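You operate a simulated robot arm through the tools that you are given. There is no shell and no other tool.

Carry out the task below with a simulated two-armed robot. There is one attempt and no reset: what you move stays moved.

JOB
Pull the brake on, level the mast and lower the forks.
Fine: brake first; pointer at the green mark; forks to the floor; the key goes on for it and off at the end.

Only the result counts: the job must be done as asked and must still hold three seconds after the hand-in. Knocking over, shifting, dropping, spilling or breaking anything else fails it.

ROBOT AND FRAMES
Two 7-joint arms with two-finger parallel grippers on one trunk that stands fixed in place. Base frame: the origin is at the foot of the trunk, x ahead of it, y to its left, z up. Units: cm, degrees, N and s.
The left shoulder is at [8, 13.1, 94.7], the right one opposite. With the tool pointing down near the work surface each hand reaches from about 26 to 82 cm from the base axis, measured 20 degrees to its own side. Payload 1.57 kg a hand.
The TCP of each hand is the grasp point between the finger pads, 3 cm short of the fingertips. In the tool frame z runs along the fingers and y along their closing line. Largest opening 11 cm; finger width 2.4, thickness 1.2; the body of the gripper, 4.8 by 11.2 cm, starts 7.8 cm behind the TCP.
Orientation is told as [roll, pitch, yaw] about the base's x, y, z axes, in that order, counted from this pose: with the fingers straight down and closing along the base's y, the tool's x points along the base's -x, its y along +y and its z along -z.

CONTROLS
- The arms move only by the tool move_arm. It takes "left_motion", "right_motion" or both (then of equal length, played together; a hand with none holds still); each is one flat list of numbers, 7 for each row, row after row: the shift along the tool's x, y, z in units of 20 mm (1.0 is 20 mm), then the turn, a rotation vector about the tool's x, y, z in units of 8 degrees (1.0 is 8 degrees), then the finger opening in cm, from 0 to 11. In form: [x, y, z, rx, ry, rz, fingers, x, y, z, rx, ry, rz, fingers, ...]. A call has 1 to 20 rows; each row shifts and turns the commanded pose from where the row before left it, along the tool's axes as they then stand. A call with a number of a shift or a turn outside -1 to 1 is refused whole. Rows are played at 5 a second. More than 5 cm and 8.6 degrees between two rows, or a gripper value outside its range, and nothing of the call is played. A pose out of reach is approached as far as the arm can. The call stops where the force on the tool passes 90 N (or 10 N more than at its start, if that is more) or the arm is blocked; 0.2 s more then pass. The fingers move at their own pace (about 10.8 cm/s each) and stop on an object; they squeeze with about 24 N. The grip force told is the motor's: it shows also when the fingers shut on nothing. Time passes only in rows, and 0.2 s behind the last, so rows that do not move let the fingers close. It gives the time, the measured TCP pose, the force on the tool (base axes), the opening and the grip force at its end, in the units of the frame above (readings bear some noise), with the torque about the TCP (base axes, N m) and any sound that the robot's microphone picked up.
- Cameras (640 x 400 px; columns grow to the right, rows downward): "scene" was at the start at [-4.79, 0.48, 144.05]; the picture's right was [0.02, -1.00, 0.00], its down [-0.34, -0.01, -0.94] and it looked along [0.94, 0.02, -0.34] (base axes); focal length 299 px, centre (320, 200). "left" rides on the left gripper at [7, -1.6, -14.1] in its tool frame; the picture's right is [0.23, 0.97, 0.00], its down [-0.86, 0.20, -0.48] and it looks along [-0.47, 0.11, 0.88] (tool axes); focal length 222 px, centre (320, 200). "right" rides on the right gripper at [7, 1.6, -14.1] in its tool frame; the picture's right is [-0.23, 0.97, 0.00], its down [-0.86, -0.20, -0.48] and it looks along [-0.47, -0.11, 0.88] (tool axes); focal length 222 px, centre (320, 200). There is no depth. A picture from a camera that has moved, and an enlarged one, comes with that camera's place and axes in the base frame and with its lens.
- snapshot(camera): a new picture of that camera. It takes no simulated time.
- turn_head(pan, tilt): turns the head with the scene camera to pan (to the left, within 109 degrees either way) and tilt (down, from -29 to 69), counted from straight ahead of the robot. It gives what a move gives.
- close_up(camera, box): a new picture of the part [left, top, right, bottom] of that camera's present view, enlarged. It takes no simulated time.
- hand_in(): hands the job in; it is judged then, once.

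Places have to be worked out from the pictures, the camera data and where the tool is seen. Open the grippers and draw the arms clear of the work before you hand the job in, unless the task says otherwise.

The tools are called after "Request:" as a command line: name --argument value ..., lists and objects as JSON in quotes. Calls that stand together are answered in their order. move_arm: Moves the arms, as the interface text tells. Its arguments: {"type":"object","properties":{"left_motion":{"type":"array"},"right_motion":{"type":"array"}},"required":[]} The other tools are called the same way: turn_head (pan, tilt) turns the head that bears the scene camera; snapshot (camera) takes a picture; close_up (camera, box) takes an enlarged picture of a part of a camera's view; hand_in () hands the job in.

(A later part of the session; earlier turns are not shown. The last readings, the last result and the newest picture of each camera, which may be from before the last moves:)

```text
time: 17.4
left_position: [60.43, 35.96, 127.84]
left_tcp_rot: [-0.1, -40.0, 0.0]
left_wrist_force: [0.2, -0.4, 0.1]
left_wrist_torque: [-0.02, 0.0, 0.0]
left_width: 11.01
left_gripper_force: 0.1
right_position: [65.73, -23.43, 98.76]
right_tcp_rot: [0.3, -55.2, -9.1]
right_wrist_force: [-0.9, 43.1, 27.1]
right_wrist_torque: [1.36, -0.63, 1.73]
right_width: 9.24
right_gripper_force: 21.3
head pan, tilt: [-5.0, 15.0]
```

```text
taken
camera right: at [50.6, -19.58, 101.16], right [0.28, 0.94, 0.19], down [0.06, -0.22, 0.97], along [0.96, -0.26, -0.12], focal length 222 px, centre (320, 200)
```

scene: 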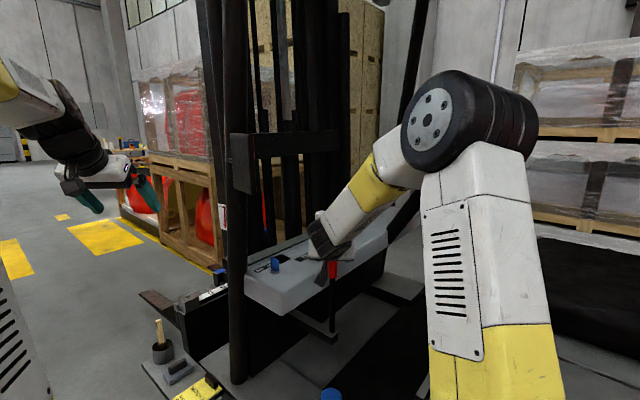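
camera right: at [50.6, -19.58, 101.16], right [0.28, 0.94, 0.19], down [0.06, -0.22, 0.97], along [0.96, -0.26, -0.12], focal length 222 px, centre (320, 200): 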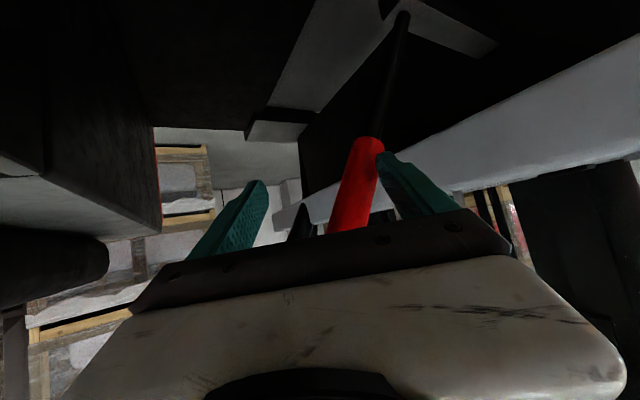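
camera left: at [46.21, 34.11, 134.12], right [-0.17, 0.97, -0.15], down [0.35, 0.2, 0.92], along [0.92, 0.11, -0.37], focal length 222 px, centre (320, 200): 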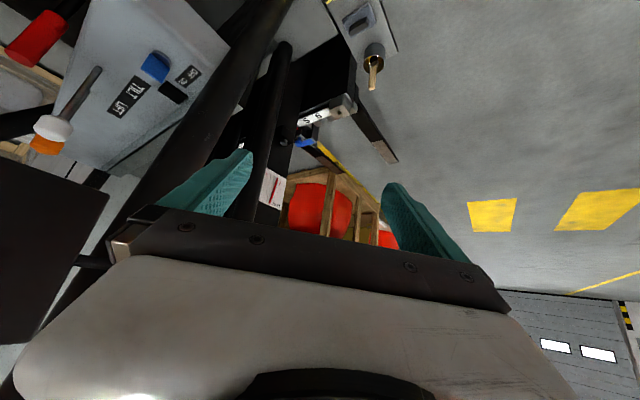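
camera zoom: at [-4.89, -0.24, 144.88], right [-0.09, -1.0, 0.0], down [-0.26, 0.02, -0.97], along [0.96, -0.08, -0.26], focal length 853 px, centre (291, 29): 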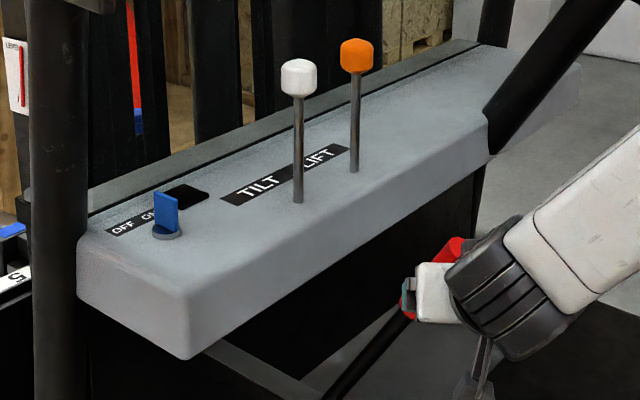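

The force jumped to about 50 N and the fingers were pried open: the lever has reached its stop, leaning back roughly 38°. I'll ease off 1.5 cm, open wide and slide off along the lever's axis so as not to push it forward again.

Request:
move_arm --right_motion '[-0.12, 0.31, 0.18, 0, 0, 0, 9, -0.12, 0.31, 0.18, 0, 0, 0, 9.5, 0, 0, 0, 0, 0, 0, 10]'

Request:
close_up --camera "scene" --box '[230, 190, 430, 330]'

Request:
snapshot --camera "right"

```text
time: 18.2
left_position: [60.47, 35.88, 127.94]
left_tcp_rot: [0.0, -40.0, 0.0]
left_wrist_force: [0.2, -0.1, -0.2]
left_wrist_torque: [0.02, -0.02, 0.02]
left_width: 11.01
left_gripper_force: 0.1
right_position: [66.77, -23.66, 98.42]
right_tcp_rot: [-0.1, -54.9, -10.2]
right_wrist_force: [-9.5, 13.4, 1.0]
right_wrist_torque: [0.31, 0.1, 0.89]
right_width: 10.99
right_gripper_force: 5.5
head pan, tilt: [-5.0, 15.0]
```

```text
2.86 times, centred on (330, 260) of scene
camera zoom: at [-4.83, -0.47, 144.88], right [-0.09, -1.0, 0.0], down [-0.26, 0.02, -0.97], along [0.96, -0.08, -0.26], focal length 853 px, centre (291, 29)
```

zoom: 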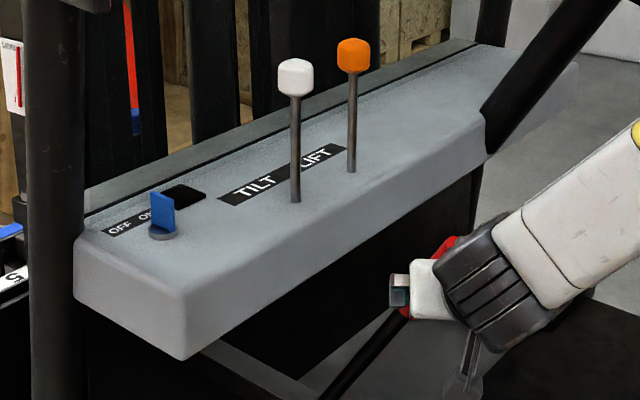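

```text
taken
camera right: at [51.76, -19.42, 100.8], right [0.3, 0.94, 0.19], down [0.06, -0.21, 0.97], along [0.95, -0.28, -0.12], focal length 222 px, centre (320, 200)
```

right: 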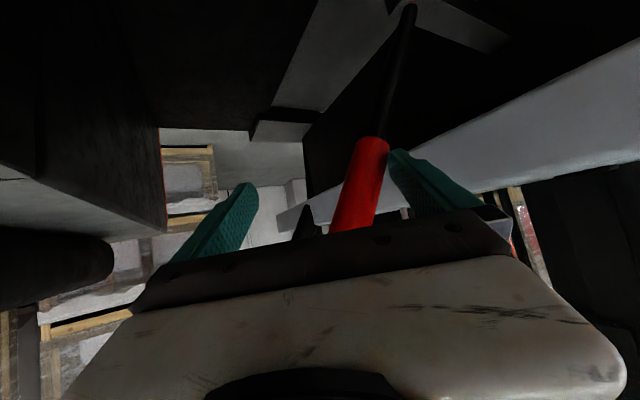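

A residual ~15 N shows the left finger still leans on the lever. I'll shift 2.4 cm along the closing line to centre the lever in the open fingers, then check it stays.

Request:
move_arm --right_motion '[0, 0.6, 0, 0, 0, 0, 11, 0, 0.6, 0, 0, 0, 0, 11]'

Request:
close_up --camera "scene" --box '[230, 190, 430, 330]'

Request:
snapshot --camera "right"

```text
time: 18.8
left_position: [60.48, 35.91, 127.9]
left_tcp_rot: [0.1, -40.0, -0.1]
left_wrist_force: [-0.1, 0.0, 0.0]
left_wrist_torque: [0.01, -0.02, 0.0]
left_width: 10.99
left_gripper_force: 0.1
right_position: [67.25, -21.34, 98.4]
right_tcp_rot: [-0.1, -55.1, -10.2]
right_wrist_force: [0.7, -0.1, 0.1]
right_wrist_torque: [0.0, 0.01, -0.01]
right_width: 10.99
right_gripper_force: 0.0
head pan, tilt: [-5.0, 15.0]
```

```text
2.86 times, centred on (330, 260) of scene
camera zoom: at [-4.78, -0.53, 144.88], right [-0.09, -1.0, 0.0], down [-0.26, 0.02, -0.97], along [0.96, -0.08, -0.26], focal length 853 px, centre (291, 29)
```

zoom: 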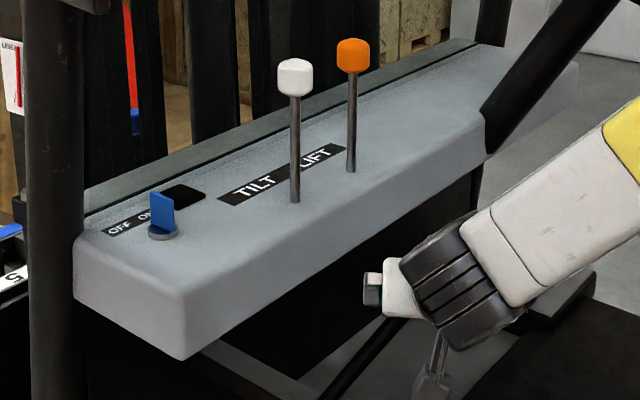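

```text
taken
camera right: at [52.25, -17.14, 100.75], right [0.3, 0.94, 0.19], down [0.06, -0.21, 0.98], along [0.95, -0.28, -0.12], focal length 222 px, centre (320, 200)
```

right: 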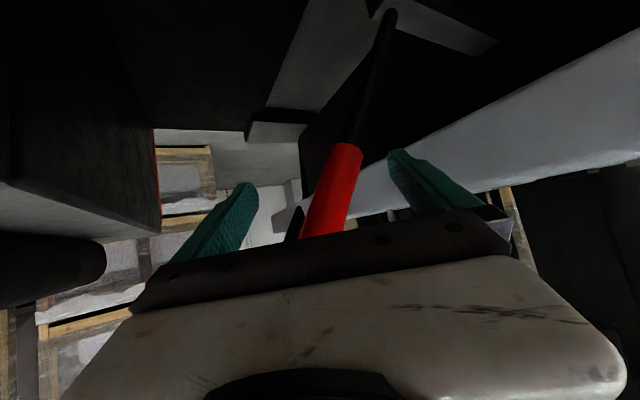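

The force is zero and the lever stays pulled back. Now I slide the open hand off along the lever's own axis (up and toward the driver).

Request:
move_arm --right_motion '[-0.443, -0.504, -0.741, 0, 0, 0, 11, -0.443, -0.504, -0.741, 0, 0, 0, 11, -0.443, -0.504, -0.741, 0, 0, 0, 11, -0.443, -0.504, -0.741, 0, 0, 0, 11, -0.443, -0.504, -0.741, 0, 0, 0, 11]'

Request:
close_up --camera "scene" --box '[230, 190, 430, 330]'

Request:
snapshot --camera "right"

```text
time: 20.0
left_position: [60.51, 35.87, 127.83]
left_tcp_rot: [0.0, -40.0, 0.0]
left_wrist_force: [0.0, -0.8, -0.5]
left_wrist_torque: [0.01, -0.01, 0.0]
left_width: 11.0
left_gripper_force: 0.1
right_position: [62.83, -25.62, 106.27]
right_tcp_rot: [0.0, -55.0, -10.1]
right_wrist_force: [-0.2, 0.4, 0.4]
right_wrist_torque: [0.03, -0.01, 0.03]
right_width: 11.02
right_gripper_force: 0.1
head pan, tilt: [-5.0, 15.0]
```

```text
2.86 times, centred on (330, 260) of scene
camera zoom: at [-4.77, -0.52, 144.88], right [-0.09, -1.0, 0.0], down [-0.26, 0.02, -0.97], along [0.96, -0.08, -0.26], focal length 853 px, centre (291, 29)
```

zoom: 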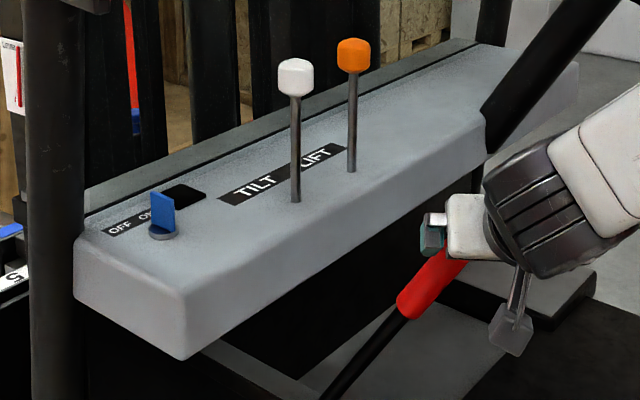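

```text
taken
camera right: at [47.9, -21.31, 108.64], right [0.3, 0.94, 0.19], down [0.06, -0.21, 0.97], along [0.95, -0.28, -0.12], focal length 222 px, centre (320, 200)
```

right: 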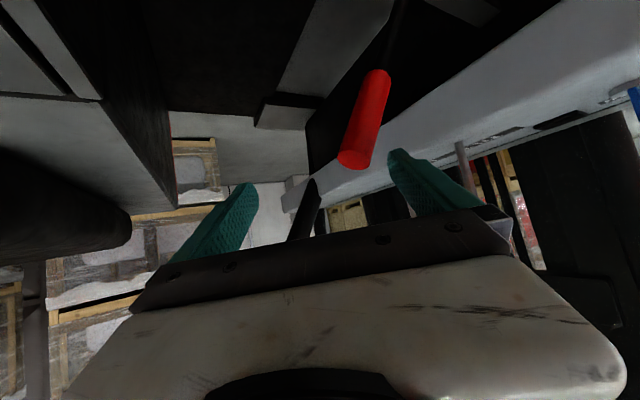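

The brake lever is clear and holds its pulled-back position. Next the key: I'll lift the right hand 10 cm, turn it to yaw +45 and pitch -58 so the fingers close across the key blade, and narrow the fingers.

Request:
move_arm --right_motion '[-0.82, 0, -0.574, 0, 0, 0, 11, -0.82, 0, -0.574, 0, 0, 0, 11, -0.82, 0, -0.574, 0, 0, 0, 8, -0.82, 0, -0.574, 0, 0, 0, 5, -0.82, 0, -0.574, 0, 0, 0, 4, 0, 0, 0, -0.704, 0, -0.493, 4, 0, 0, 0, -0.704, 0, -0.493, 4, 0, 0, 0, -0.704, 0, -0.493, 4, 0, 0, 0, -0.704, 0, -0.493, 4, 0, 0, 0, -0.704, 0, -0.493, 4, 0, 0, 0, -0.704, 0, -0.493, 4, 0, 0, 0, -0.704, 0, -0.493, 4, 0, 0, 0, -0.704, 0, -0.493, 4, 0, 0, 0, 0, -0.375, 0, 4]'

Request:
snapshot --camera "scene"

Request:
snapshot --camera "right"

```text
time: 23.0
left_position: [60.44, 35.87, 127.93]
left_tcp_rot: [0.0, -40.0, 0.0]
left_wrist_force: [0.5, -0.5, 0.7]
left_wrist_torque: [-0.02, 0.04, -0.03]
left_width: 11.02
left_gripper_force: 0.0
right_position: [62.73, -25.6, 116.36]
right_tcp_rot: [0.0, -58.2, 45.0]
right_wrist_force: [-0.1, 0.5, 0.0]
right_wrist_torque: [0.06, -0.01, -0.02]
right_width: 3.99
right_gripper_force: 0.1
head pan, tilt: [-5.0, 15.0]
```

```text
taken
```

scene: 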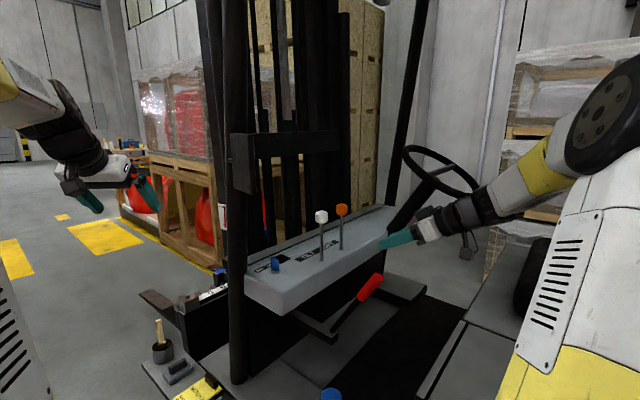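

```text
taken
camera right: at [50.7, -35.62, 117.86], right [-0.6, 0.77, 0.19], down [0.17, -0.11, 0.98], along [0.78, 0.62, -0.07], focal length 222 px, centre (320, 200)
```

right: 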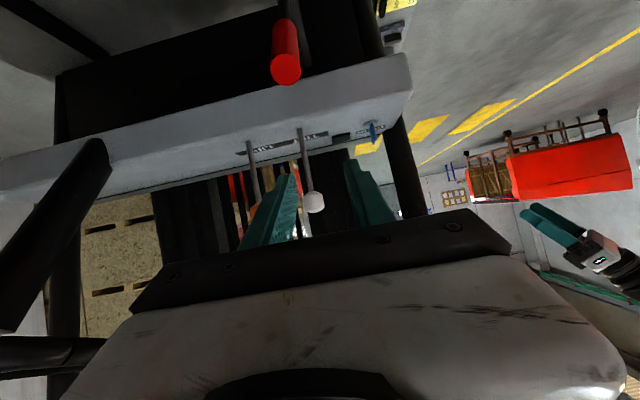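

The brake lever is clearly leaning back on its own. Now I bring the hand to a stand-off on the key's approach line at about [67, -6.4, 114].

Request:
move_arm --right_motion '[-0.42, 0.654, 0.97, 0, 0, 0, 4, -0.42, 0.654, 0.97, 0, 0, 0, 4, -0.42, 0.654, 0.97, 0, 0, 0, 4, -0.42, 0.654, 0.97, 0, 0, 0, 4, -0.42, 0.654, 0.97, 0, 0, 0, 4, -0.42, 0.654, 0.97, 0, 0, 0, 4, -0.42, 0.654, 0.97, 0, 0, 0, 4, -0.42, 0.654, 0.97, 0, 0, 0, 4]'

Request:
snapshot --camera "scene"

Request:
snapshot --camera "right"

Request:
snapshot --camera "left"

```text
time: 24.8
left_position: [60.55, 35.76, 127.88]
left_tcp_rot: [-0.1, -40.0, -0.1]
left_wrist_force: [-0.5, -1.2, -0.2]
left_wrist_torque: [0.02, -0.01, 0.02]
left_width: 11.0
left_gripper_force: 0.2
right_position: [67.28, -6.64, 113.91]
right_tcp_rot: [-0.1, -58.0, 44.8]
right_wrist_force: [-0.2, 0.1, -0.3]
right_wrist_torque: [0.01, -0.01, -0.03]
right_width: 3.99
right_gripper_force: 0.0
head pan, tilt: [-5.0, 15.0]
```

```text
taken
```

scene: 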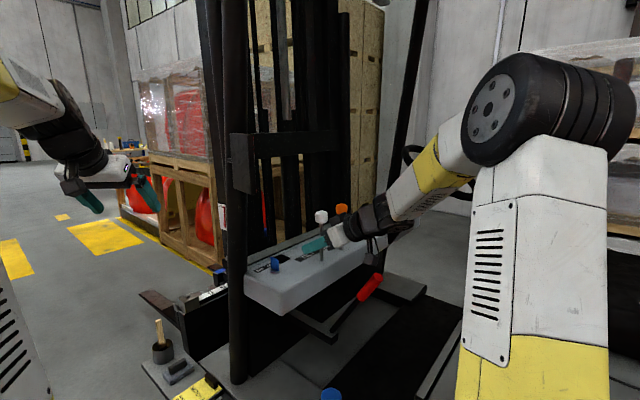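

```text
taken
camera right: at [55.1, -16.51, 115.34], right [-0.6, 0.77, 0.19], down [0.17, -0.11, 0.98], along [0.78, 0.62, -0.07], focal length 222 px, centre (320, 200)
```

right: 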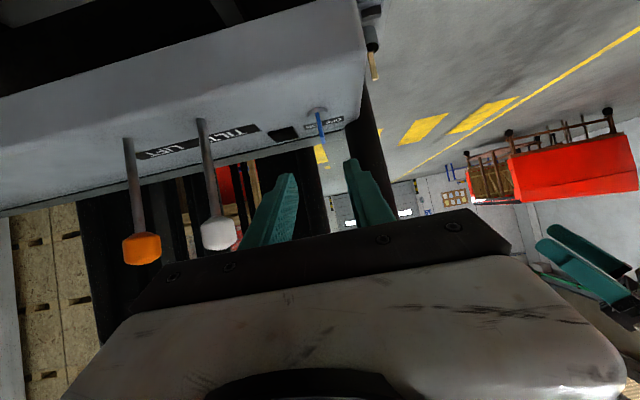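

```text
taken
camera left: at [46.22, 34.1, 134.12], right [-0.17, 0.97, -0.15], down [0.35, 0.2, 0.92], along [0.92, 0.11, -0.37], focal length 222 px, centre (320, 200)
```

left: 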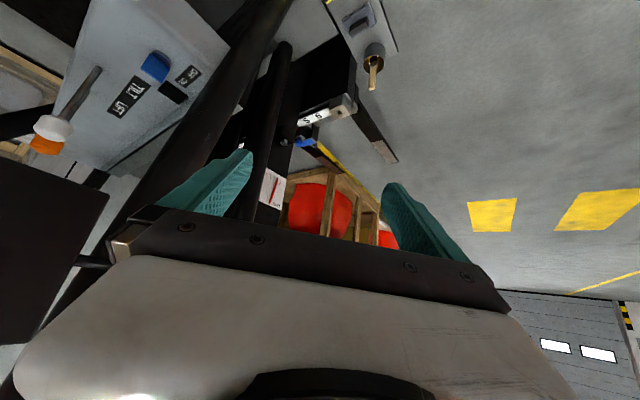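

The key blade appears edge-on, almost exactly on the hand's centre line. I'll zoom to refine its alignment before approaching.

Request:
close_up --camera "right" --box '[270, 90, 370, 160]'

```text
5.71 times, centred on (320, 125) of right
camera zoom: at [55.1, -16.51, 115.34], right [-0.6, 0.77, 0.19], down [0.17, -0.11, 0.98], along [0.78, 0.62, -0.07], focal length 1269 px, centre (320, 629)
```

zoom: 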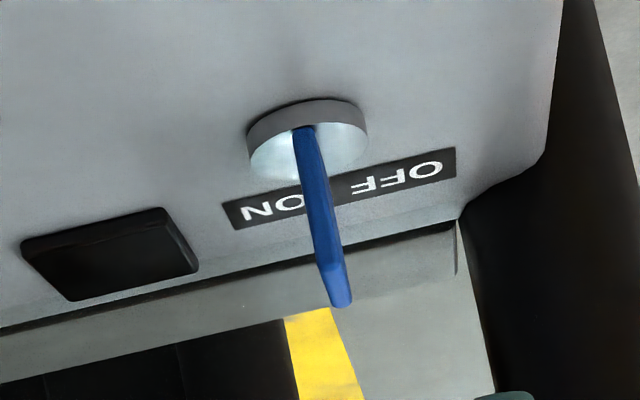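

Alignment is within about 1 mm laterally. I'll advance 14 cm along the fingers' direction with the fingers open 4 cm and re-check before closing on the blade.

Request:
move_arm --right_motion '[0, 0, 1, 0, 0, 0, 4, 0, 0, 1, 0, 0, 0, 4, 0, 0, 1, 0, 0, 0, 4, 0, 0, 1, 0, 0, 0, 4, 0, 0, 1, 0, 0, 0, 4, 0, 0, 1, 0, 0, 0, 4, 0, 0, 1, 0, 0, 0, 4]'

Request:
close_up --camera "right" --box '[240, 80, 400, 220]'

Request:
close_up --camera "left" --box '[0, 0, 240, 180]'

Request:
snapshot --camera "scene"

```text
time: 26.4
left_position: [60.47, 35.87, 127.97]
left_tcp_rot: [0.1, -40.0, 0.1]
left_wrist_force: [0.9, 0.3, 0.2]
left_wrist_torque: [-0.01, -0.01, 0.0]
left_width: 10.99
left_gripper_force: 0.0
right_position: [75.74, 2.01, 106.57]
right_tcp_rot: [-0.1, -58.0, 44.9]
right_wrist_force: [-1.0, 0.9, 0.1]
right_wrist_torque: [0.01, 0.01, 0.01]
right_width: 4.01
right_gripper_force: 0.0
head pan, tilt: [-5.0, 15.0]
```

```text
2.86 times, centred on (320, 150) of right
camera zoom: at [63.54, -7.99, 107.98], right [-0.6, 0.77, 0.19], down [0.17, -0.11, 0.98], along [0.78, 0.62, -0.07], focal length 635 px, centre (320, 343)
```

zoom: 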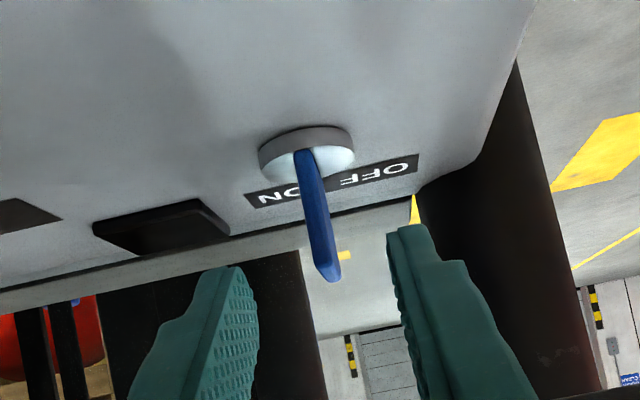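

```text
2.22 times, centred on (120, 90) of left
camera zoom: at [46.22, 34.11, 134.12], right [-0.17, 0.97, -0.15], down [0.35, 0.2, 0.92], along [0.92, 0.11, -0.37], focal length 494 px, centre (764, 444)
```

zoom: 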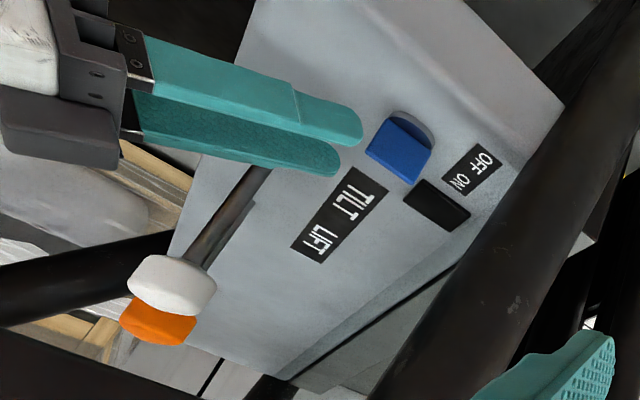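

```text
taken
```

scene: 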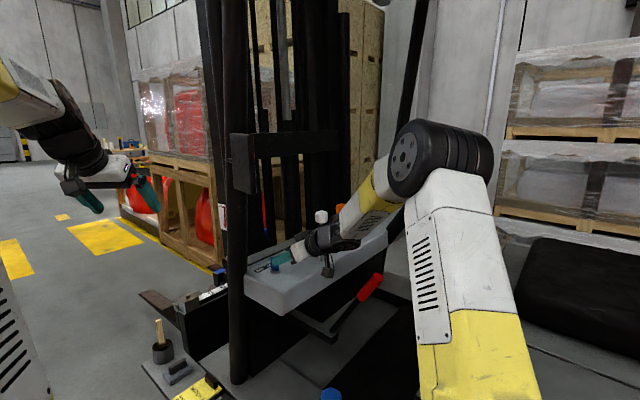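

The blade is centred between the fingers. I'll advance the remaining 5.6 cm and close on the blade.

Request:
move_arm --right_motion '[0, 0, 0.93, 0, 0, 0, 4, 0, 0, 0.93, 0, 0, 0, 4, 0, 0, 0.93, 0, 0, 0, 4]'

Request:
close_up --camera "right" --box '[240, 80, 400, 220]'

Request:
close_up --camera "left" --box '[0, 0, 240, 180]'

```text
time: 27.2
left_position: [60.51, 35.94, 127.87]
left_tcp_rot: [0.1, -40.0, 0.0]
left_wrist_force: [-0.6, -1.0, -0.3]
left_wrist_torque: [0.02, -0.03, -0.02]
left_width: 11.0
left_gripper_force: 0.0
right_position: [79.13, 5.36, 103.4]
right_tcp_rot: [0.0, -58.0, 44.8]
right_wrist_force: [0.2, 0.3, 0.4]
right_wrist_torque: [-0.02, -0.01, 0.02]
right_width: 4.01
right_gripper_force: 0.1
head pan, tilt: [-5.0, 15.0]
```

```text
2.86 times, centred on (320, 150) of right
camera zoom: at [66.91, -4.65, 104.93], right [-0.6, 0.77, 0.19], down [0.17, -0.11, 0.98], along [0.78, 0.62, -0.07], focal length 635 px, centre (320, 343)
```

zoom: 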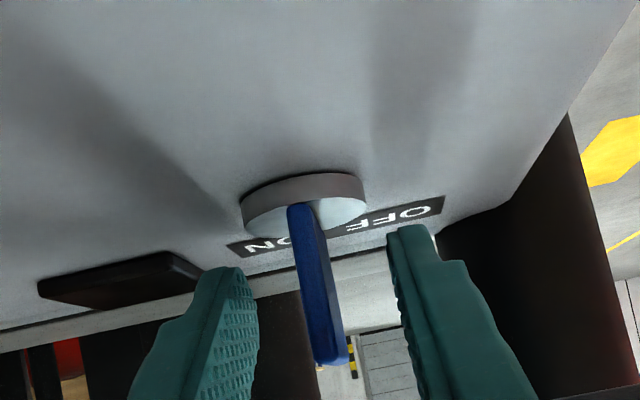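

```text
2.22 times, centred on (120, 90) of left
camera zoom: at [46.22, 34.11, 134.12], right [-0.17, 0.97, -0.15], down [0.35, 0.2, 0.92], along [0.92, 0.11, -0.37], focal length 494 px, centre (764, 444)
```

zoom: 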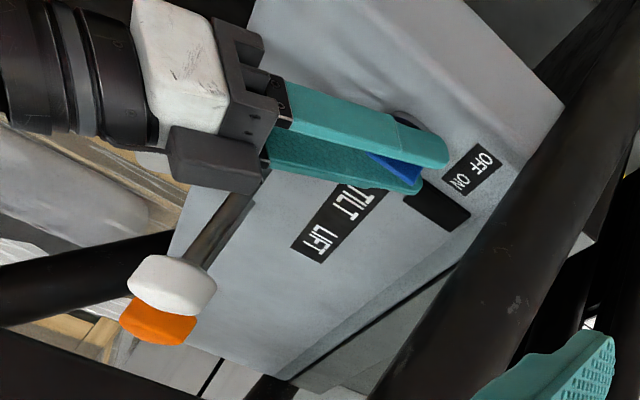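

The fingers straddle the blade with no contact force. Closing the grip now.

Request:
move_arm --right_motion '[0, 0, 0, 0, 0, 0, 2, 0, 0, 0, 0, 0, 0, 0, 0, 0, 0, 0, 0, 0, 0, 0, 0, 0, 0, 0, 0, 0]'

Request:
close_up --camera "right" --box '[240, 80, 400, 220]'

```text
time: 28.2
left_position: [60.49, 35.93, 127.83]
left_tcp_rot: [0.0, -40.0, 0.0]
left_wrist_force: [0.4, 0.5, 0.2]
left_wrist_torque: [-0.02, -0.03, -0.04]
left_width: 10.98
left_gripper_force: 0.1
right_position: [78.97, 5.49, 103.44]
right_tcp_rot: [0.1, -58.1, 45.0]
right_wrist_force: [-5.8, 3.2, -2.1]
right_wrist_torque: [0.16, -0.4, 0.0]
right_width: 0.61
right_gripper_force: 25.7
head pan, tilt: [-5.0, 15.0]
```

```text
2.86 times, centred on (320, 150) of right
camera zoom: at [66.86, -4.56, 104.94], right [-0.6, 0.77, 0.19], down [0.17, -0.11, 0.98], along [0.78, 0.62, -0.07], focal length 635 px, centre (320, 343)
```

zoom: 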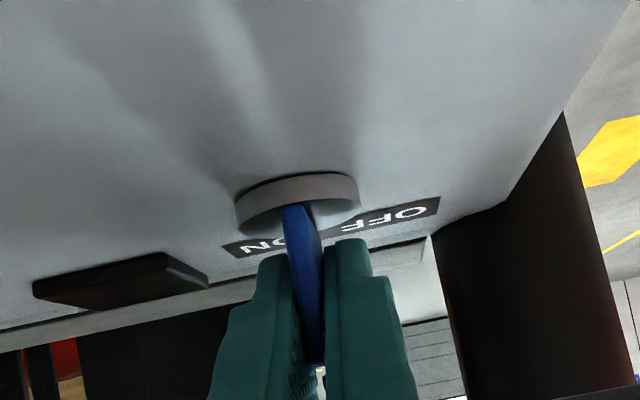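

The blade is gripped (0.61 cm). I'll turn it clockwise (toward ON on the right) by about 21° about the key's vertical axis and read the torque.

Request:
move_arm --right_motion '[0, 0, 0, 0.744, 0, 0.461, 0, 0, 0, 0, 0.744, 0, 0.461, 0, 0, 0, 0, 0.744, 0, 0.461, 0]'

Request:
close_up --camera "right" --box '[240, 80, 400, 220]'

Request:
snapshot --camera "scene"

```text
time: 29.0
left_position: [60.47, 35.92, 127.88]
left_tcp_rot: [0.1, -40.0, 0.0]
left_wrist_force: [-0.2, 0.5, -0.5]
left_wrist_torque: [0.03, 0.01, 0.03]
left_width: 11.04
left_gripper_force: 0.0
right_position: [78.93, 5.58, 103.38]
right_tcp_rot: [-0.3, -58.1, 24.3]
right_wrist_force: [-4.5, 11.0, -3.9]
right_wrist_torque: [0.16, 1.0, 0.08]
right_width: 0.61
right_gripper_force: 25.8
head pan, tilt: [-5.0, 15.0]
```

```text
2.86 times, centred on (320, 150) of right
camera zoom: at [64.05, 0.53, 104.96], right [-0.29, 0.94, 0.19], down [0.12, -0.16, 0.98], along [0.95, 0.31, -0.07], focal length 635 px, centre (320, 343)
```

zoom: 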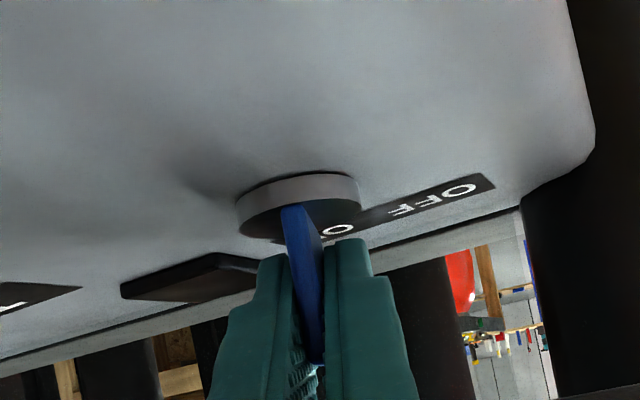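

```text
taken
```

scene: 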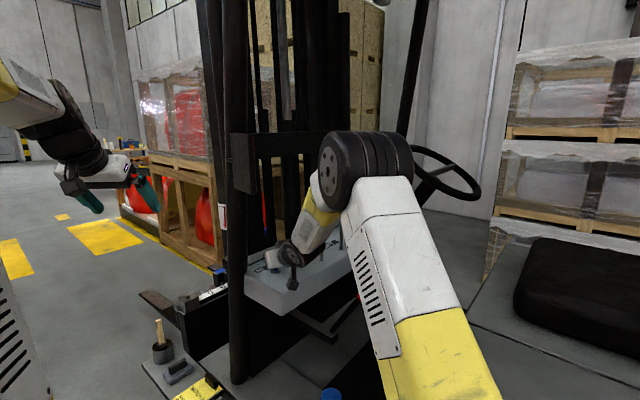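

The key turned 21° easily with negligible torque and the indicator square is still dark. I'll continue another 24°.

Request:
move_arm --right_motion '[0, 0, 0, 0.744, 0, 0.461, 0, 0, 0, 0, 0.744, 0, 0.461, 0, 0, 0, 0, 0.744, 0, 0.461, 0]'

Request:
close_up --camera "right" --box '[200, 80, 400, 220]'

Request:
snapshot --camera "scene"

Request:
close_up --camera "left" --box '[0, 0, 240, 180]'

```text
time: 29.8
left_position: [60.59, 35.9, 127.9]
left_tcp_rot: [0.0, -40.0, 0.1]
left_wrist_force: [-0.2, -0.4, 0.2]
left_wrist_torque: [0.0, -0.01, 0.02]
left_width: 10.99
left_gripper_force: 0.0
right_position: [78.98, 5.54, 103.5]
right_tcp_rot: [-0.1, -58.1, 3.2]
right_wrist_force: [-13.6, 11.9, 0.9]
right_wrist_torque: [0.1, 0.18, 0.02]
right_width: 0.58
right_gripper_force: 25.0
head pan, tilt: [-5.0, 15.0]
```

```text
2.86 times, centred on (300, 150) of right
camera zoom: at [63.26, 6.32, 104.97], right [0.07, 0.98, 0.19], down [0.06, -0.2, 0.98], along [1.0, -0.06, -0.07], focal length 635 px, centre (377, 343)
```

zoom: 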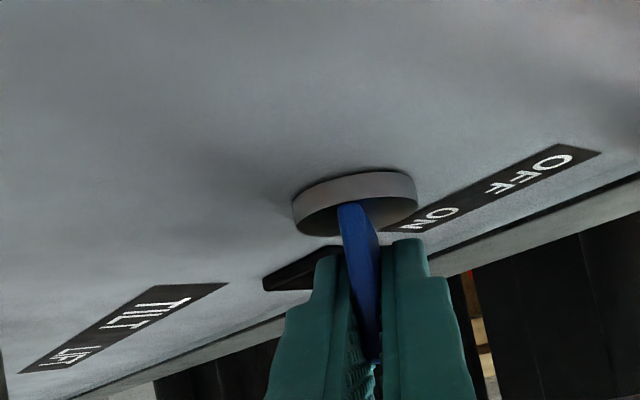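

```text
taken
```

scene: 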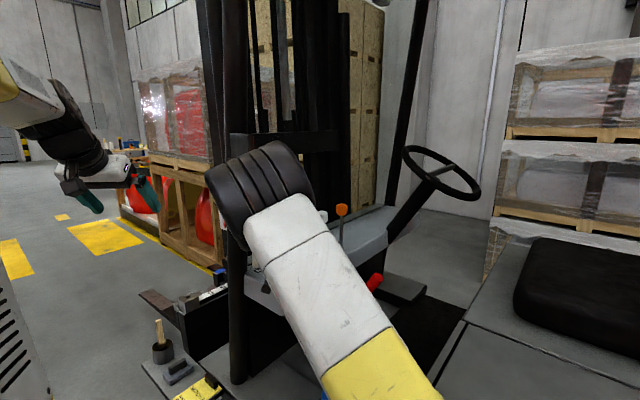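

```text
2.22 times, centred on (120, 90) of left
camera zoom: at [46.17, 34.13, 134.13], right [-0.17, 0.97, -0.15], down [0.35, 0.2, 0.92], along [0.92, 0.11, -0.37], focal length 494 px, centre (764, 444)
```

zoom: 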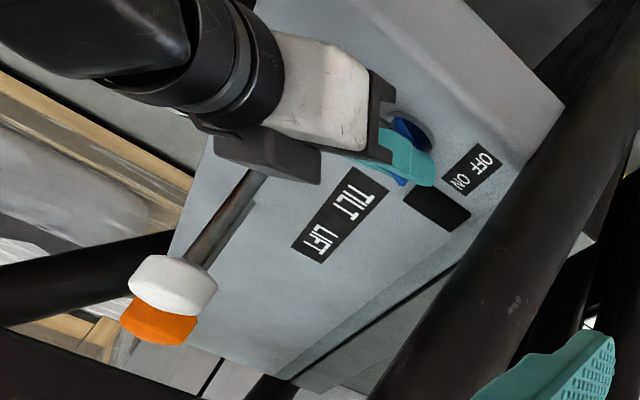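

Turned 42° so far with no stop and little torque; the lateral force is about 18 N, so I'll shift 2 mm to relieve it while turning a further 14°.

Request:
move_arm --right_motion '[0.04, 0.06, -0.06, 0.744, 0, 0.461, 0, 0.04, 0.06, -0.06, 0.744, 0, 0.461, 0]'

Request:
close_up --camera "right" --box '[200, 80, 400, 220]'

Request:
close_up --camera "left" --box '[0, 0, 240, 180]'

```text
time: 30.4
left_position: [60.67, 35.95, 127.79]
left_tcp_rot: [0.0, -39.9, 0.0]
left_wrist_force: [0.3, -0.3, -0.8]
left_wrist_torque: [-0.02, 0.01, 0.03]
left_width: 10.95
left_gripper_force: 0.2
right_position: [78.94, 5.73, 103.57]
right_tcp_rot: [-0.1, -58.2, -10.9]
right_wrist_force: [13.2, 10.6, -6.6]
right_wrist_torque: [0.02, -0.74, 0.03]
right_width: 0.59
right_gripper_force: 25.7
head pan, tilt: [-5.0, 15.0]
```

```text
2.86 times, centred on (300, 150) of right
camera zoom: at [63.92, 10.21, 104.98], right [0.3, 0.93, 0.19], down [0.01, -0.2, 0.98], along [0.95, -0.3, -0.07], focal length 635 px, centre (377, 343)
```

zoom: 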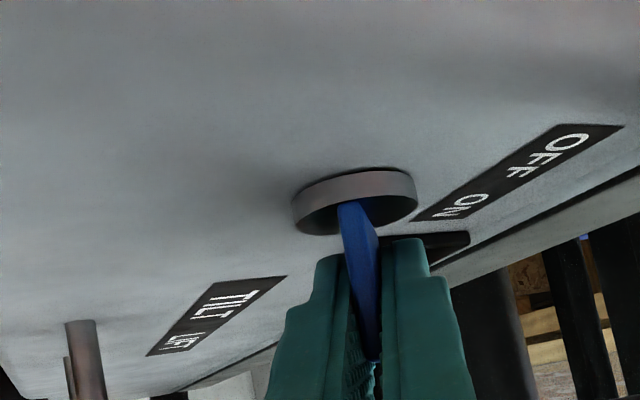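

```text
2.22 times, centred on (120, 90) of left
camera zoom: at [46.35, 34.13, 134.07], right [-0.17, 0.97, -0.15], down [0.35, 0.2, 0.92], along [0.92, 0.11, -0.37], focal length 494 px, centre (764, 444)
```

zoom: 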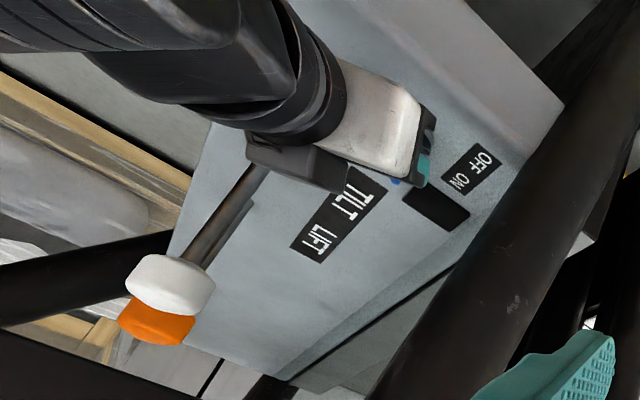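

At 56° the key still turns without resistance. Before going on I'll check where the right elbow is relative to the mirror and the left arm.

Request:
snapshot --camera "scene"

Request:
snapshot --camera "left"

```text
taken
```

scene: 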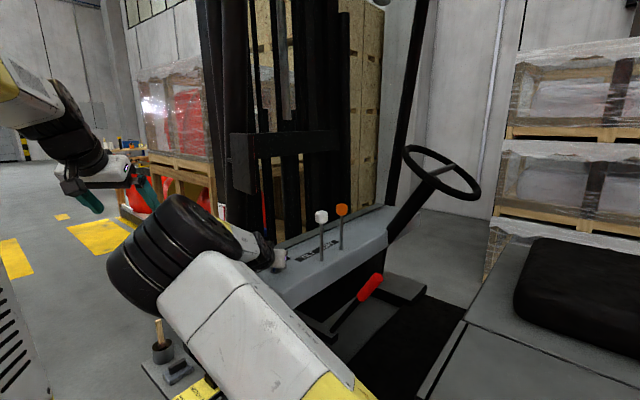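

```text
taken
camera left: at [46.35, 34.13, 134.07], right [-0.17, 0.97, -0.15], down [0.35, 0.2, 0.92], along [0.92, 0.11, -0.37], focal length 222 px, centre (320, 200)
```

left: 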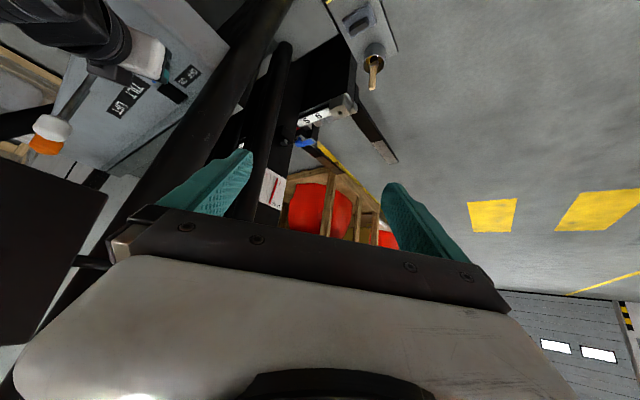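

The elbow has swung down to the left. I'll turn the head to look at its distance from the left arm before turning further.

Request:
turn_head --pan 20 --tilt 35

Request:
snapshot --camera "scene"

```text
time: 31.3
left_position: [60.61, 36.04, 127.81]
left_tcp_rot: [0.1, -39.9, 0.0]
left_wrist_force: [-0.4, 0.4, -0.6]
left_wrist_torque: [0.03, 0.01, -0.01]
left_width: 11.02
left_gripper_force: 0.0
right_position: [78.93, 5.77, 103.57]
right_tcp_rot: [-0.1, -58.2, -10.7]
right_wrist_force: [23.2, 13.0, -6.1]
right_wrist_torque: [0.68, -0.5, 0.03]
right_width: 0.59
right_gripper_force: 26.1
head pan, tilt: [20.0, 35.0]
```

```text
taken
```

scene: 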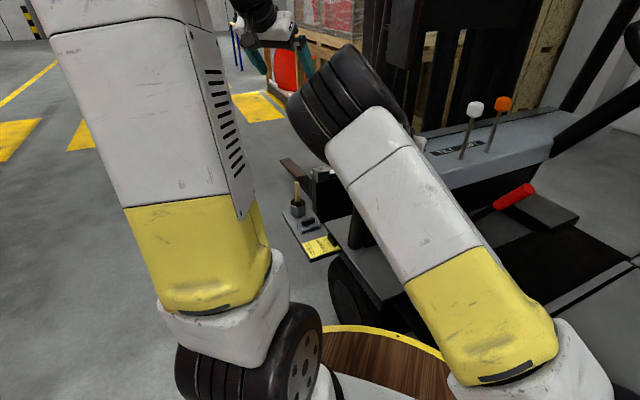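

About 10 cm separates the right elbow from the left upper arm, so one more small step is safe. I'll turn another 7° while relieving the sideways load by 2 mm.

Request:
move_arm --right_motion '[-0.034, 0.064, 0.055, 0.744, 0, 0.461, 0]'

Request:
snapshot --camera "scene"

Request:
close_up --camera "right" --box '[200, 80, 400, 220]'

```text
time: 31.7
left_position: [60.59, 35.95, 127.95]
left_tcp_rot: [0.1, -40.1, -0.1]
left_wrist_force: [0.5, -0.2, 0.9]
left_wrist_torque: [0.01, 0.0, 0.01]
left_width: 11.02
left_gripper_force: 0.1
right_position: [78.94, 5.77, 103.52]
right_tcp_rot: [-0.2, -58.2, -17.9]
right_wrist_force: [5.7, 10.5, 0.7]
right_wrist_torque: [0.29, -1.01, 0.04]
right_width: 0.59
right_gripper_force: 25.9
head pan, tilt: [20.0, 35.0]
```

```text
taken
```

scene: 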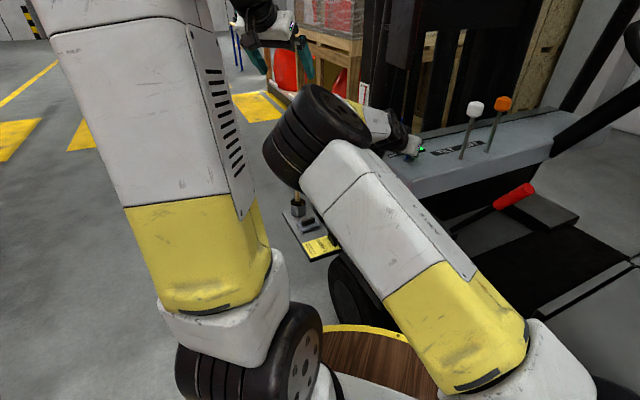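

```text
2.86 times, centred on (300, 150) of right
camera zoom: at [64.59, 12.08, 104.99], right [0.42, 0.89, 0.19], down [-0.02, -0.2, 0.98], along [0.91, -0.41, -0.07], focal length 635 px, centre (377, 343)
```

zoom: 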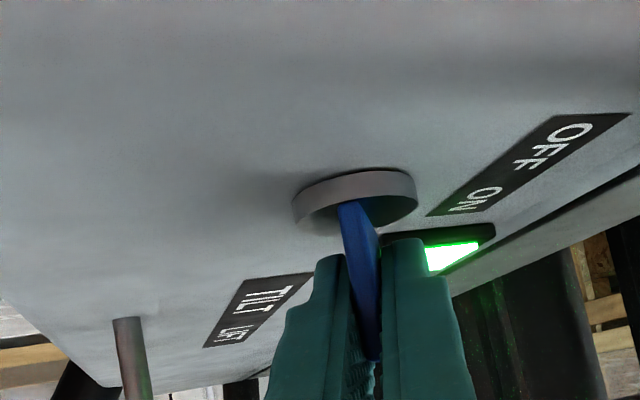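

The indicator square lit green: the key is ON at about 63°. I'll open the fingers in place and check that the lamp stays lit.

Request:
move_arm --right_motion '[0, 0, 0, 0, 0, 0, 2, 0, 0, 0, 0, 0, 0, 4, 0, 0, 0, 0, 0, 0, 4]'

Request:
close_up --camera "right" --box '[200, 80, 400, 220]'

Request:
close_up --camera "scene" --box '[220, 60, 520, 240]'

```text
time: 32.5
left_position: [60.66, 35.89, 127.83]
left_tcp_rot: [0.0, -40.0, -0.1]
left_wrist_force: [-0.4, -0.2, 0.3]
left_wrist_torque: [-0.01, 0.02, 0.02]
left_width: 11.01
left_gripper_force: 0.0
right_position: [78.91, 5.73, 103.49]
right_tcp_rot: [-0.2, -58.0, -17.9]
right_wrist_force: [-0.1, -0.9, 0.2]
right_wrist_torque: [-0.02, -0.01, -0.03]
right_width: 4.0
right_gripper_force: 0.0
head pan, tilt: [20.0, 35.0]
```

```text
2.86 times, centred on (300, 150) of right
camera zoom: at [64.59, 12.03, 104.97], right [0.42, 0.89, 0.19], down [-0.02, -0.2, 0.98], along [0.91, -0.41, -0.07], focal length 635 px, centre (377, 343)
```

zoom: 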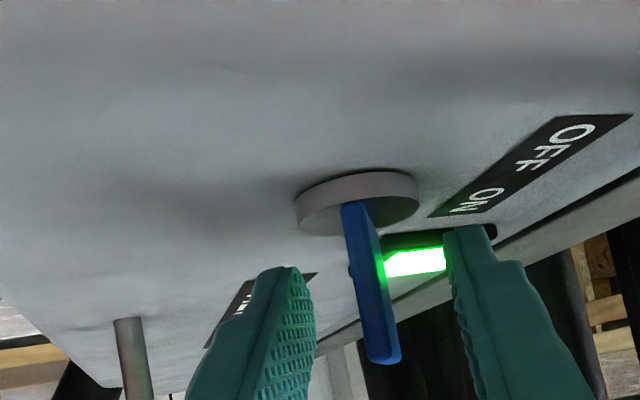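

```text
2.13 times, centred on (370, 150) of scene
camera zoom: at [-5.82, 3.32, 141.68], right [0.34, -0.94, 0.0], down [-0.54, -0.2, -0.82], along [0.77, 0.28, -0.57], focal length 637 px, centre (213, 307)
```

zoom: 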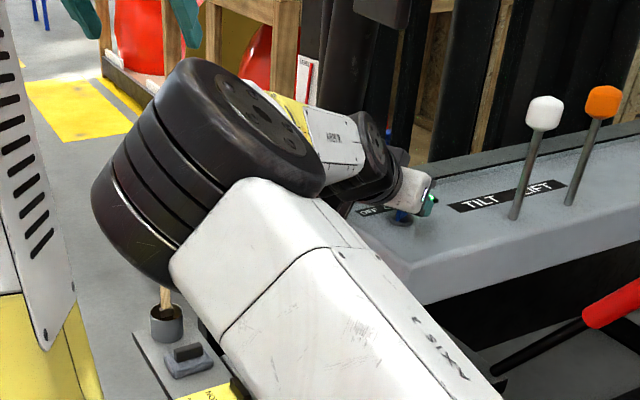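

The lamp stays green with the key released. I'll back the right hand out along its fingers 5.4 cm while moving the left hand 5 cm outward to leave room for the right elbow.

Request:
move_arm --right_motion '[0, 0, -0.9, 0, 0, 0, 4.5, 0, 0, -0.9, 0, 0, 0, 4.5, 0, 0, -0.9, 0, 0, 0, 4.5]' --left_motion '[0, 0.8, 0, 0, 0, 0, 11, 0, 0.8, 0, 0, 0, 0, 11, 0, 0.8, 0, 0, 0, 0, 11]'

Request:
snapshot --camera "scene"

Request:
close_up --camera "right" --box '[200, 80, 400, 220]'

```text
time: 33.3
left_position: [60.44, 40.93, 127.77]
left_tcp_rot: [0.0, -39.9, 0.1]
left_wrist_force: [-0.4, 0.0, 0.1]
left_wrist_torque: [0.0, -0.01, 0.02]
left_width: 11.01
left_gripper_force: 0.1
right_position: [74.6, 7.13, 106.34]
right_tcp_rot: [-0.4, -58.1, -18.0]
right_wrist_force: [1.5, -0.6, -0.9]
right_wrist_torque: [0.01, -0.02, 0.0]
right_width: 4.5
right_gripper_force: 0.1
head pan, tilt: [20.0, 35.0]
```

```text
taken
```

scene: 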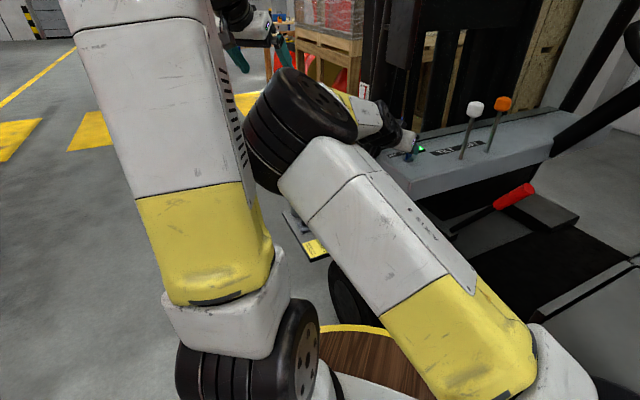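

```text
2.86 times, centred on (300, 150) of right
camera zoom: at [60.27, 13.45, 107.83], right [0.42, 0.89, 0.19], down [-0.02, -0.2, 0.98], along [0.91, -0.41, -0.07], focal length 635 px, centre (377, 343)
```

zoom: 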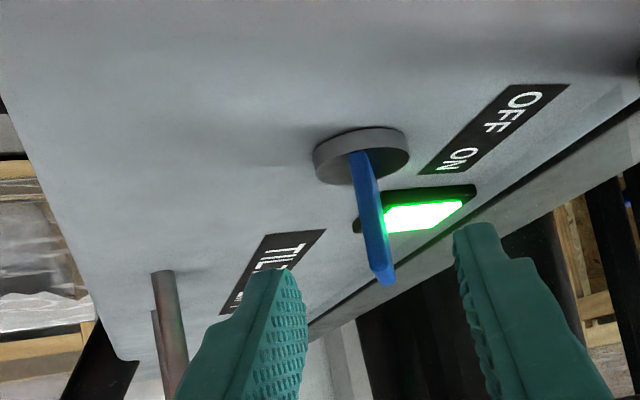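

The left upper arm actually swung inward, toward the right elbow. I'll reverse that (left hand back 5 cm) while swinging the right hand back around the key axis, fingertips staying outside the blade's radius.

Request:
move_arm --right_motion '[0, -0.28, 0, -0.744, 0, -0.461, 4.5, 0, -0.28, 0, -0.744, 0, -0.461, 4.5, 0, -0.28, 0, -0.744, 0, -0.461, 4.5]' --left_motion '[0, -0.8, 0, 0, 0, 0, 11, 0, -0.8, 0, 0, 0, 0, 11, 0, -0.8, 0, 0, 0, 0, 11]'

Request:
snapshot --camera "scene"

Request:
close_up --camera "right" --box '[200, 80, 400, 220]'

```text
time: 34.1
left_position: [60.7, 36.02, 127.93]
left_tcp_rot: [0.0, -40.0, 0.1]
left_wrist_force: [0.5, -0.5, 0.2]
left_wrist_torque: [-0.02, -0.01, -0.05]
left_width: 10.98
left_gripper_force: 0.0
right_position: [74.3, 5.68, 106.37]
right_tcp_rot: [-0.3, -58.1, 3.3]
right_wrist_force: [-0.4, 0.9, 0.3]
right_wrist_torque: [-0.03, 0.01, -0.08]
right_width: 4.47
right_gripper_force: 0.0
head pan, tilt: [20.0, 35.0]
```

```text
taken
```

scene: 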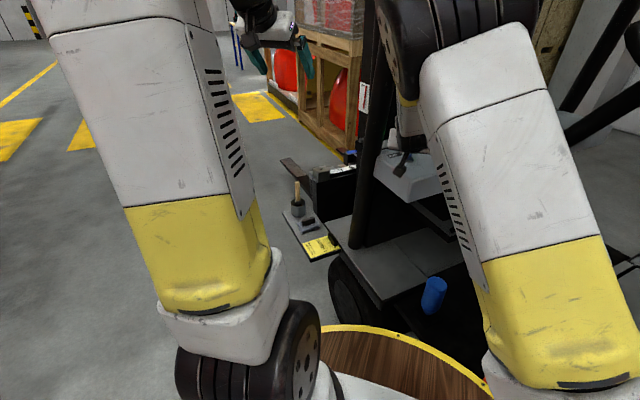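

```text
2.86 times, centred on (300, 150) of right
camera zoom: at [58.59, 6.3, 107.86], right [0.07, 0.98, 0.19], down [0.06, -0.19, 0.98], along [1.0, -0.05, -0.07], focal length 635 px, centre (377, 343)
```

zoom: 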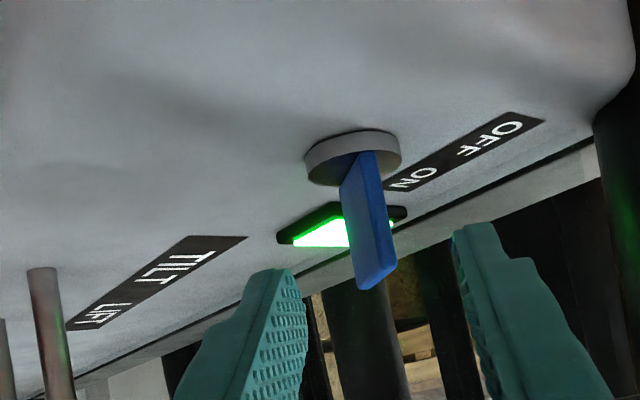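

The right elbow is back up and the lamp is still green. Next the TILT lever: I'll back off, move right and up to a stand-off about 12 cm short of the white knob at [85.7, -9.4, 115].

Request:
move_arm --right_motion '[0, 0, -1, 0, 0, 0, 4.5, 0, 0, -1, 0, 0, 0, 5, 0, 0, -1, 0, 0, 0, 6, -0.3, -1, -0.1, 0, 0, 0, 7, -0.3, -1, -0.1, 0, 0, 0, 7, -0.3, -1, -0.1, 0, 0, 0, 7, -0.3, -1, -0.1, 0, 0, 0, 7, -1, -0.97, -0.1, 0, 0, 0, 7, -1, -0.97, -0.1, 0, 0, 0, 7, -1, -0.97, -0.1, 0, 0, 0, 7, -1, -0.97, -0.1, 0, 0, 0, 7, -0.65, 0, -0.03, 0, 0, 0, 7, -0.65, 0, -0.03, 0, 0, 0, 7]'

Request:
turn_head --pan 0 --tilt 22

Request:
snapshot --camera "scene"

Request:
snapshot --camera "right"

Request:
close_up --camera "left" --box '[250, 160, 300, 215]'

```text
time: 36.9
left_position: [60.55, 35.87, 127.81]
left_tcp_rot: [0.0, -39.9, 0.0]
left_wrist_force: [0.7, -0.2, -0.1]
left_wrist_torque: [0.0, 0.01, 0.04]
left_width: 10.99
left_gripper_force: 0.1
right_position: [75.46, -10.14, 121.5]
right_tcp_rot: [-0.1, -58.1, 3.2]
right_wrist_force: [-0.4, -0.3, -0.6]
right_wrist_torque: [0.03, 0.0, 0.03]
right_width: 7.0
right_gripper_force: 0.0
head pan, tilt: [20.0, 35.0]
```

```text
time: 37.8
left_position: [60.57, 35.82, 127.84]
left_tcp_rot: [0.0, -40.0, 0.0]
left_wrist_force: [-0.8, -0.5, -0.2]
left_wrist_torque: [0.01, -0.01, -0.01]
left_width: 10.98
left_gripper_force: 0.0
right_position: [75.42, -10.04, 121.27]
right_tcp_rot: [-0.2, -58.1, 3.1]
right_wrist_force: [-0.2, 0.1, -0.5]
right_wrist_torque: [0.02, -0.02, 0.01]
right_width: 7.02
right_gripper_force: 0.1
head pan, tilt: [0.0, 22.0]
```

```text
taken
```

scene: 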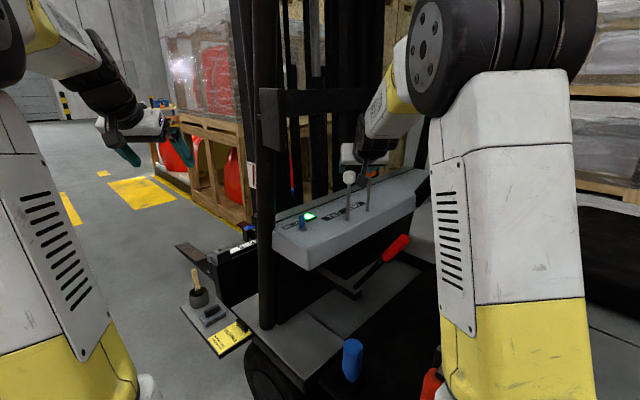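

```text
taken
camera right: at [59.71, -9.42, 122.88], right [0.07, 0.98, 0.19], down [0.06, -0.2, 0.98], along [1.0, -0.06, -0.07], focal length 222 px, centre (320, 200)
```

right: 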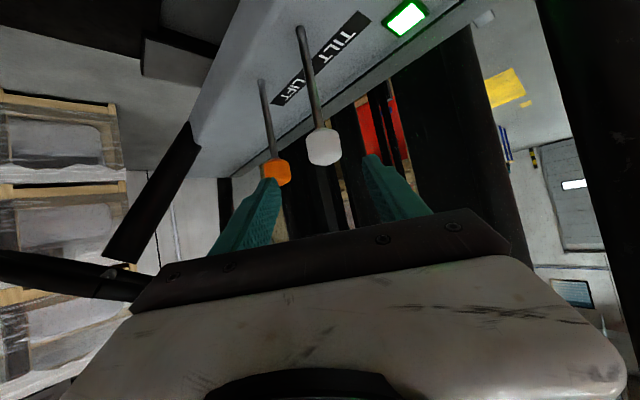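

```text
7.27 times, centred on (275, 188) of left
camera zoom: at [46.24, 34.17, 134.03], right [-0.17, 0.97, -0.15], down [0.35, 0.2, 0.92], along [0.92, 0.11, -0.37], focal length 1615 px, centre (647, 291)
```

zoom: 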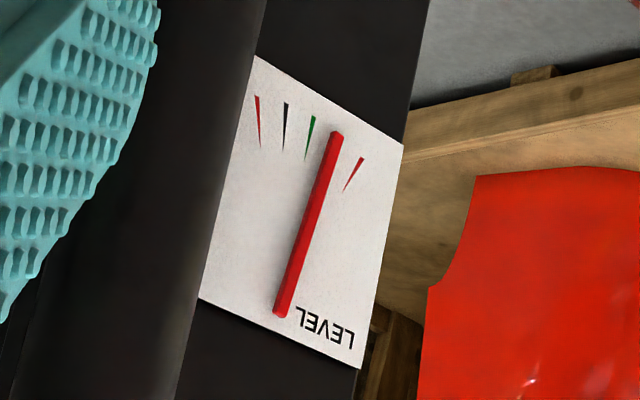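

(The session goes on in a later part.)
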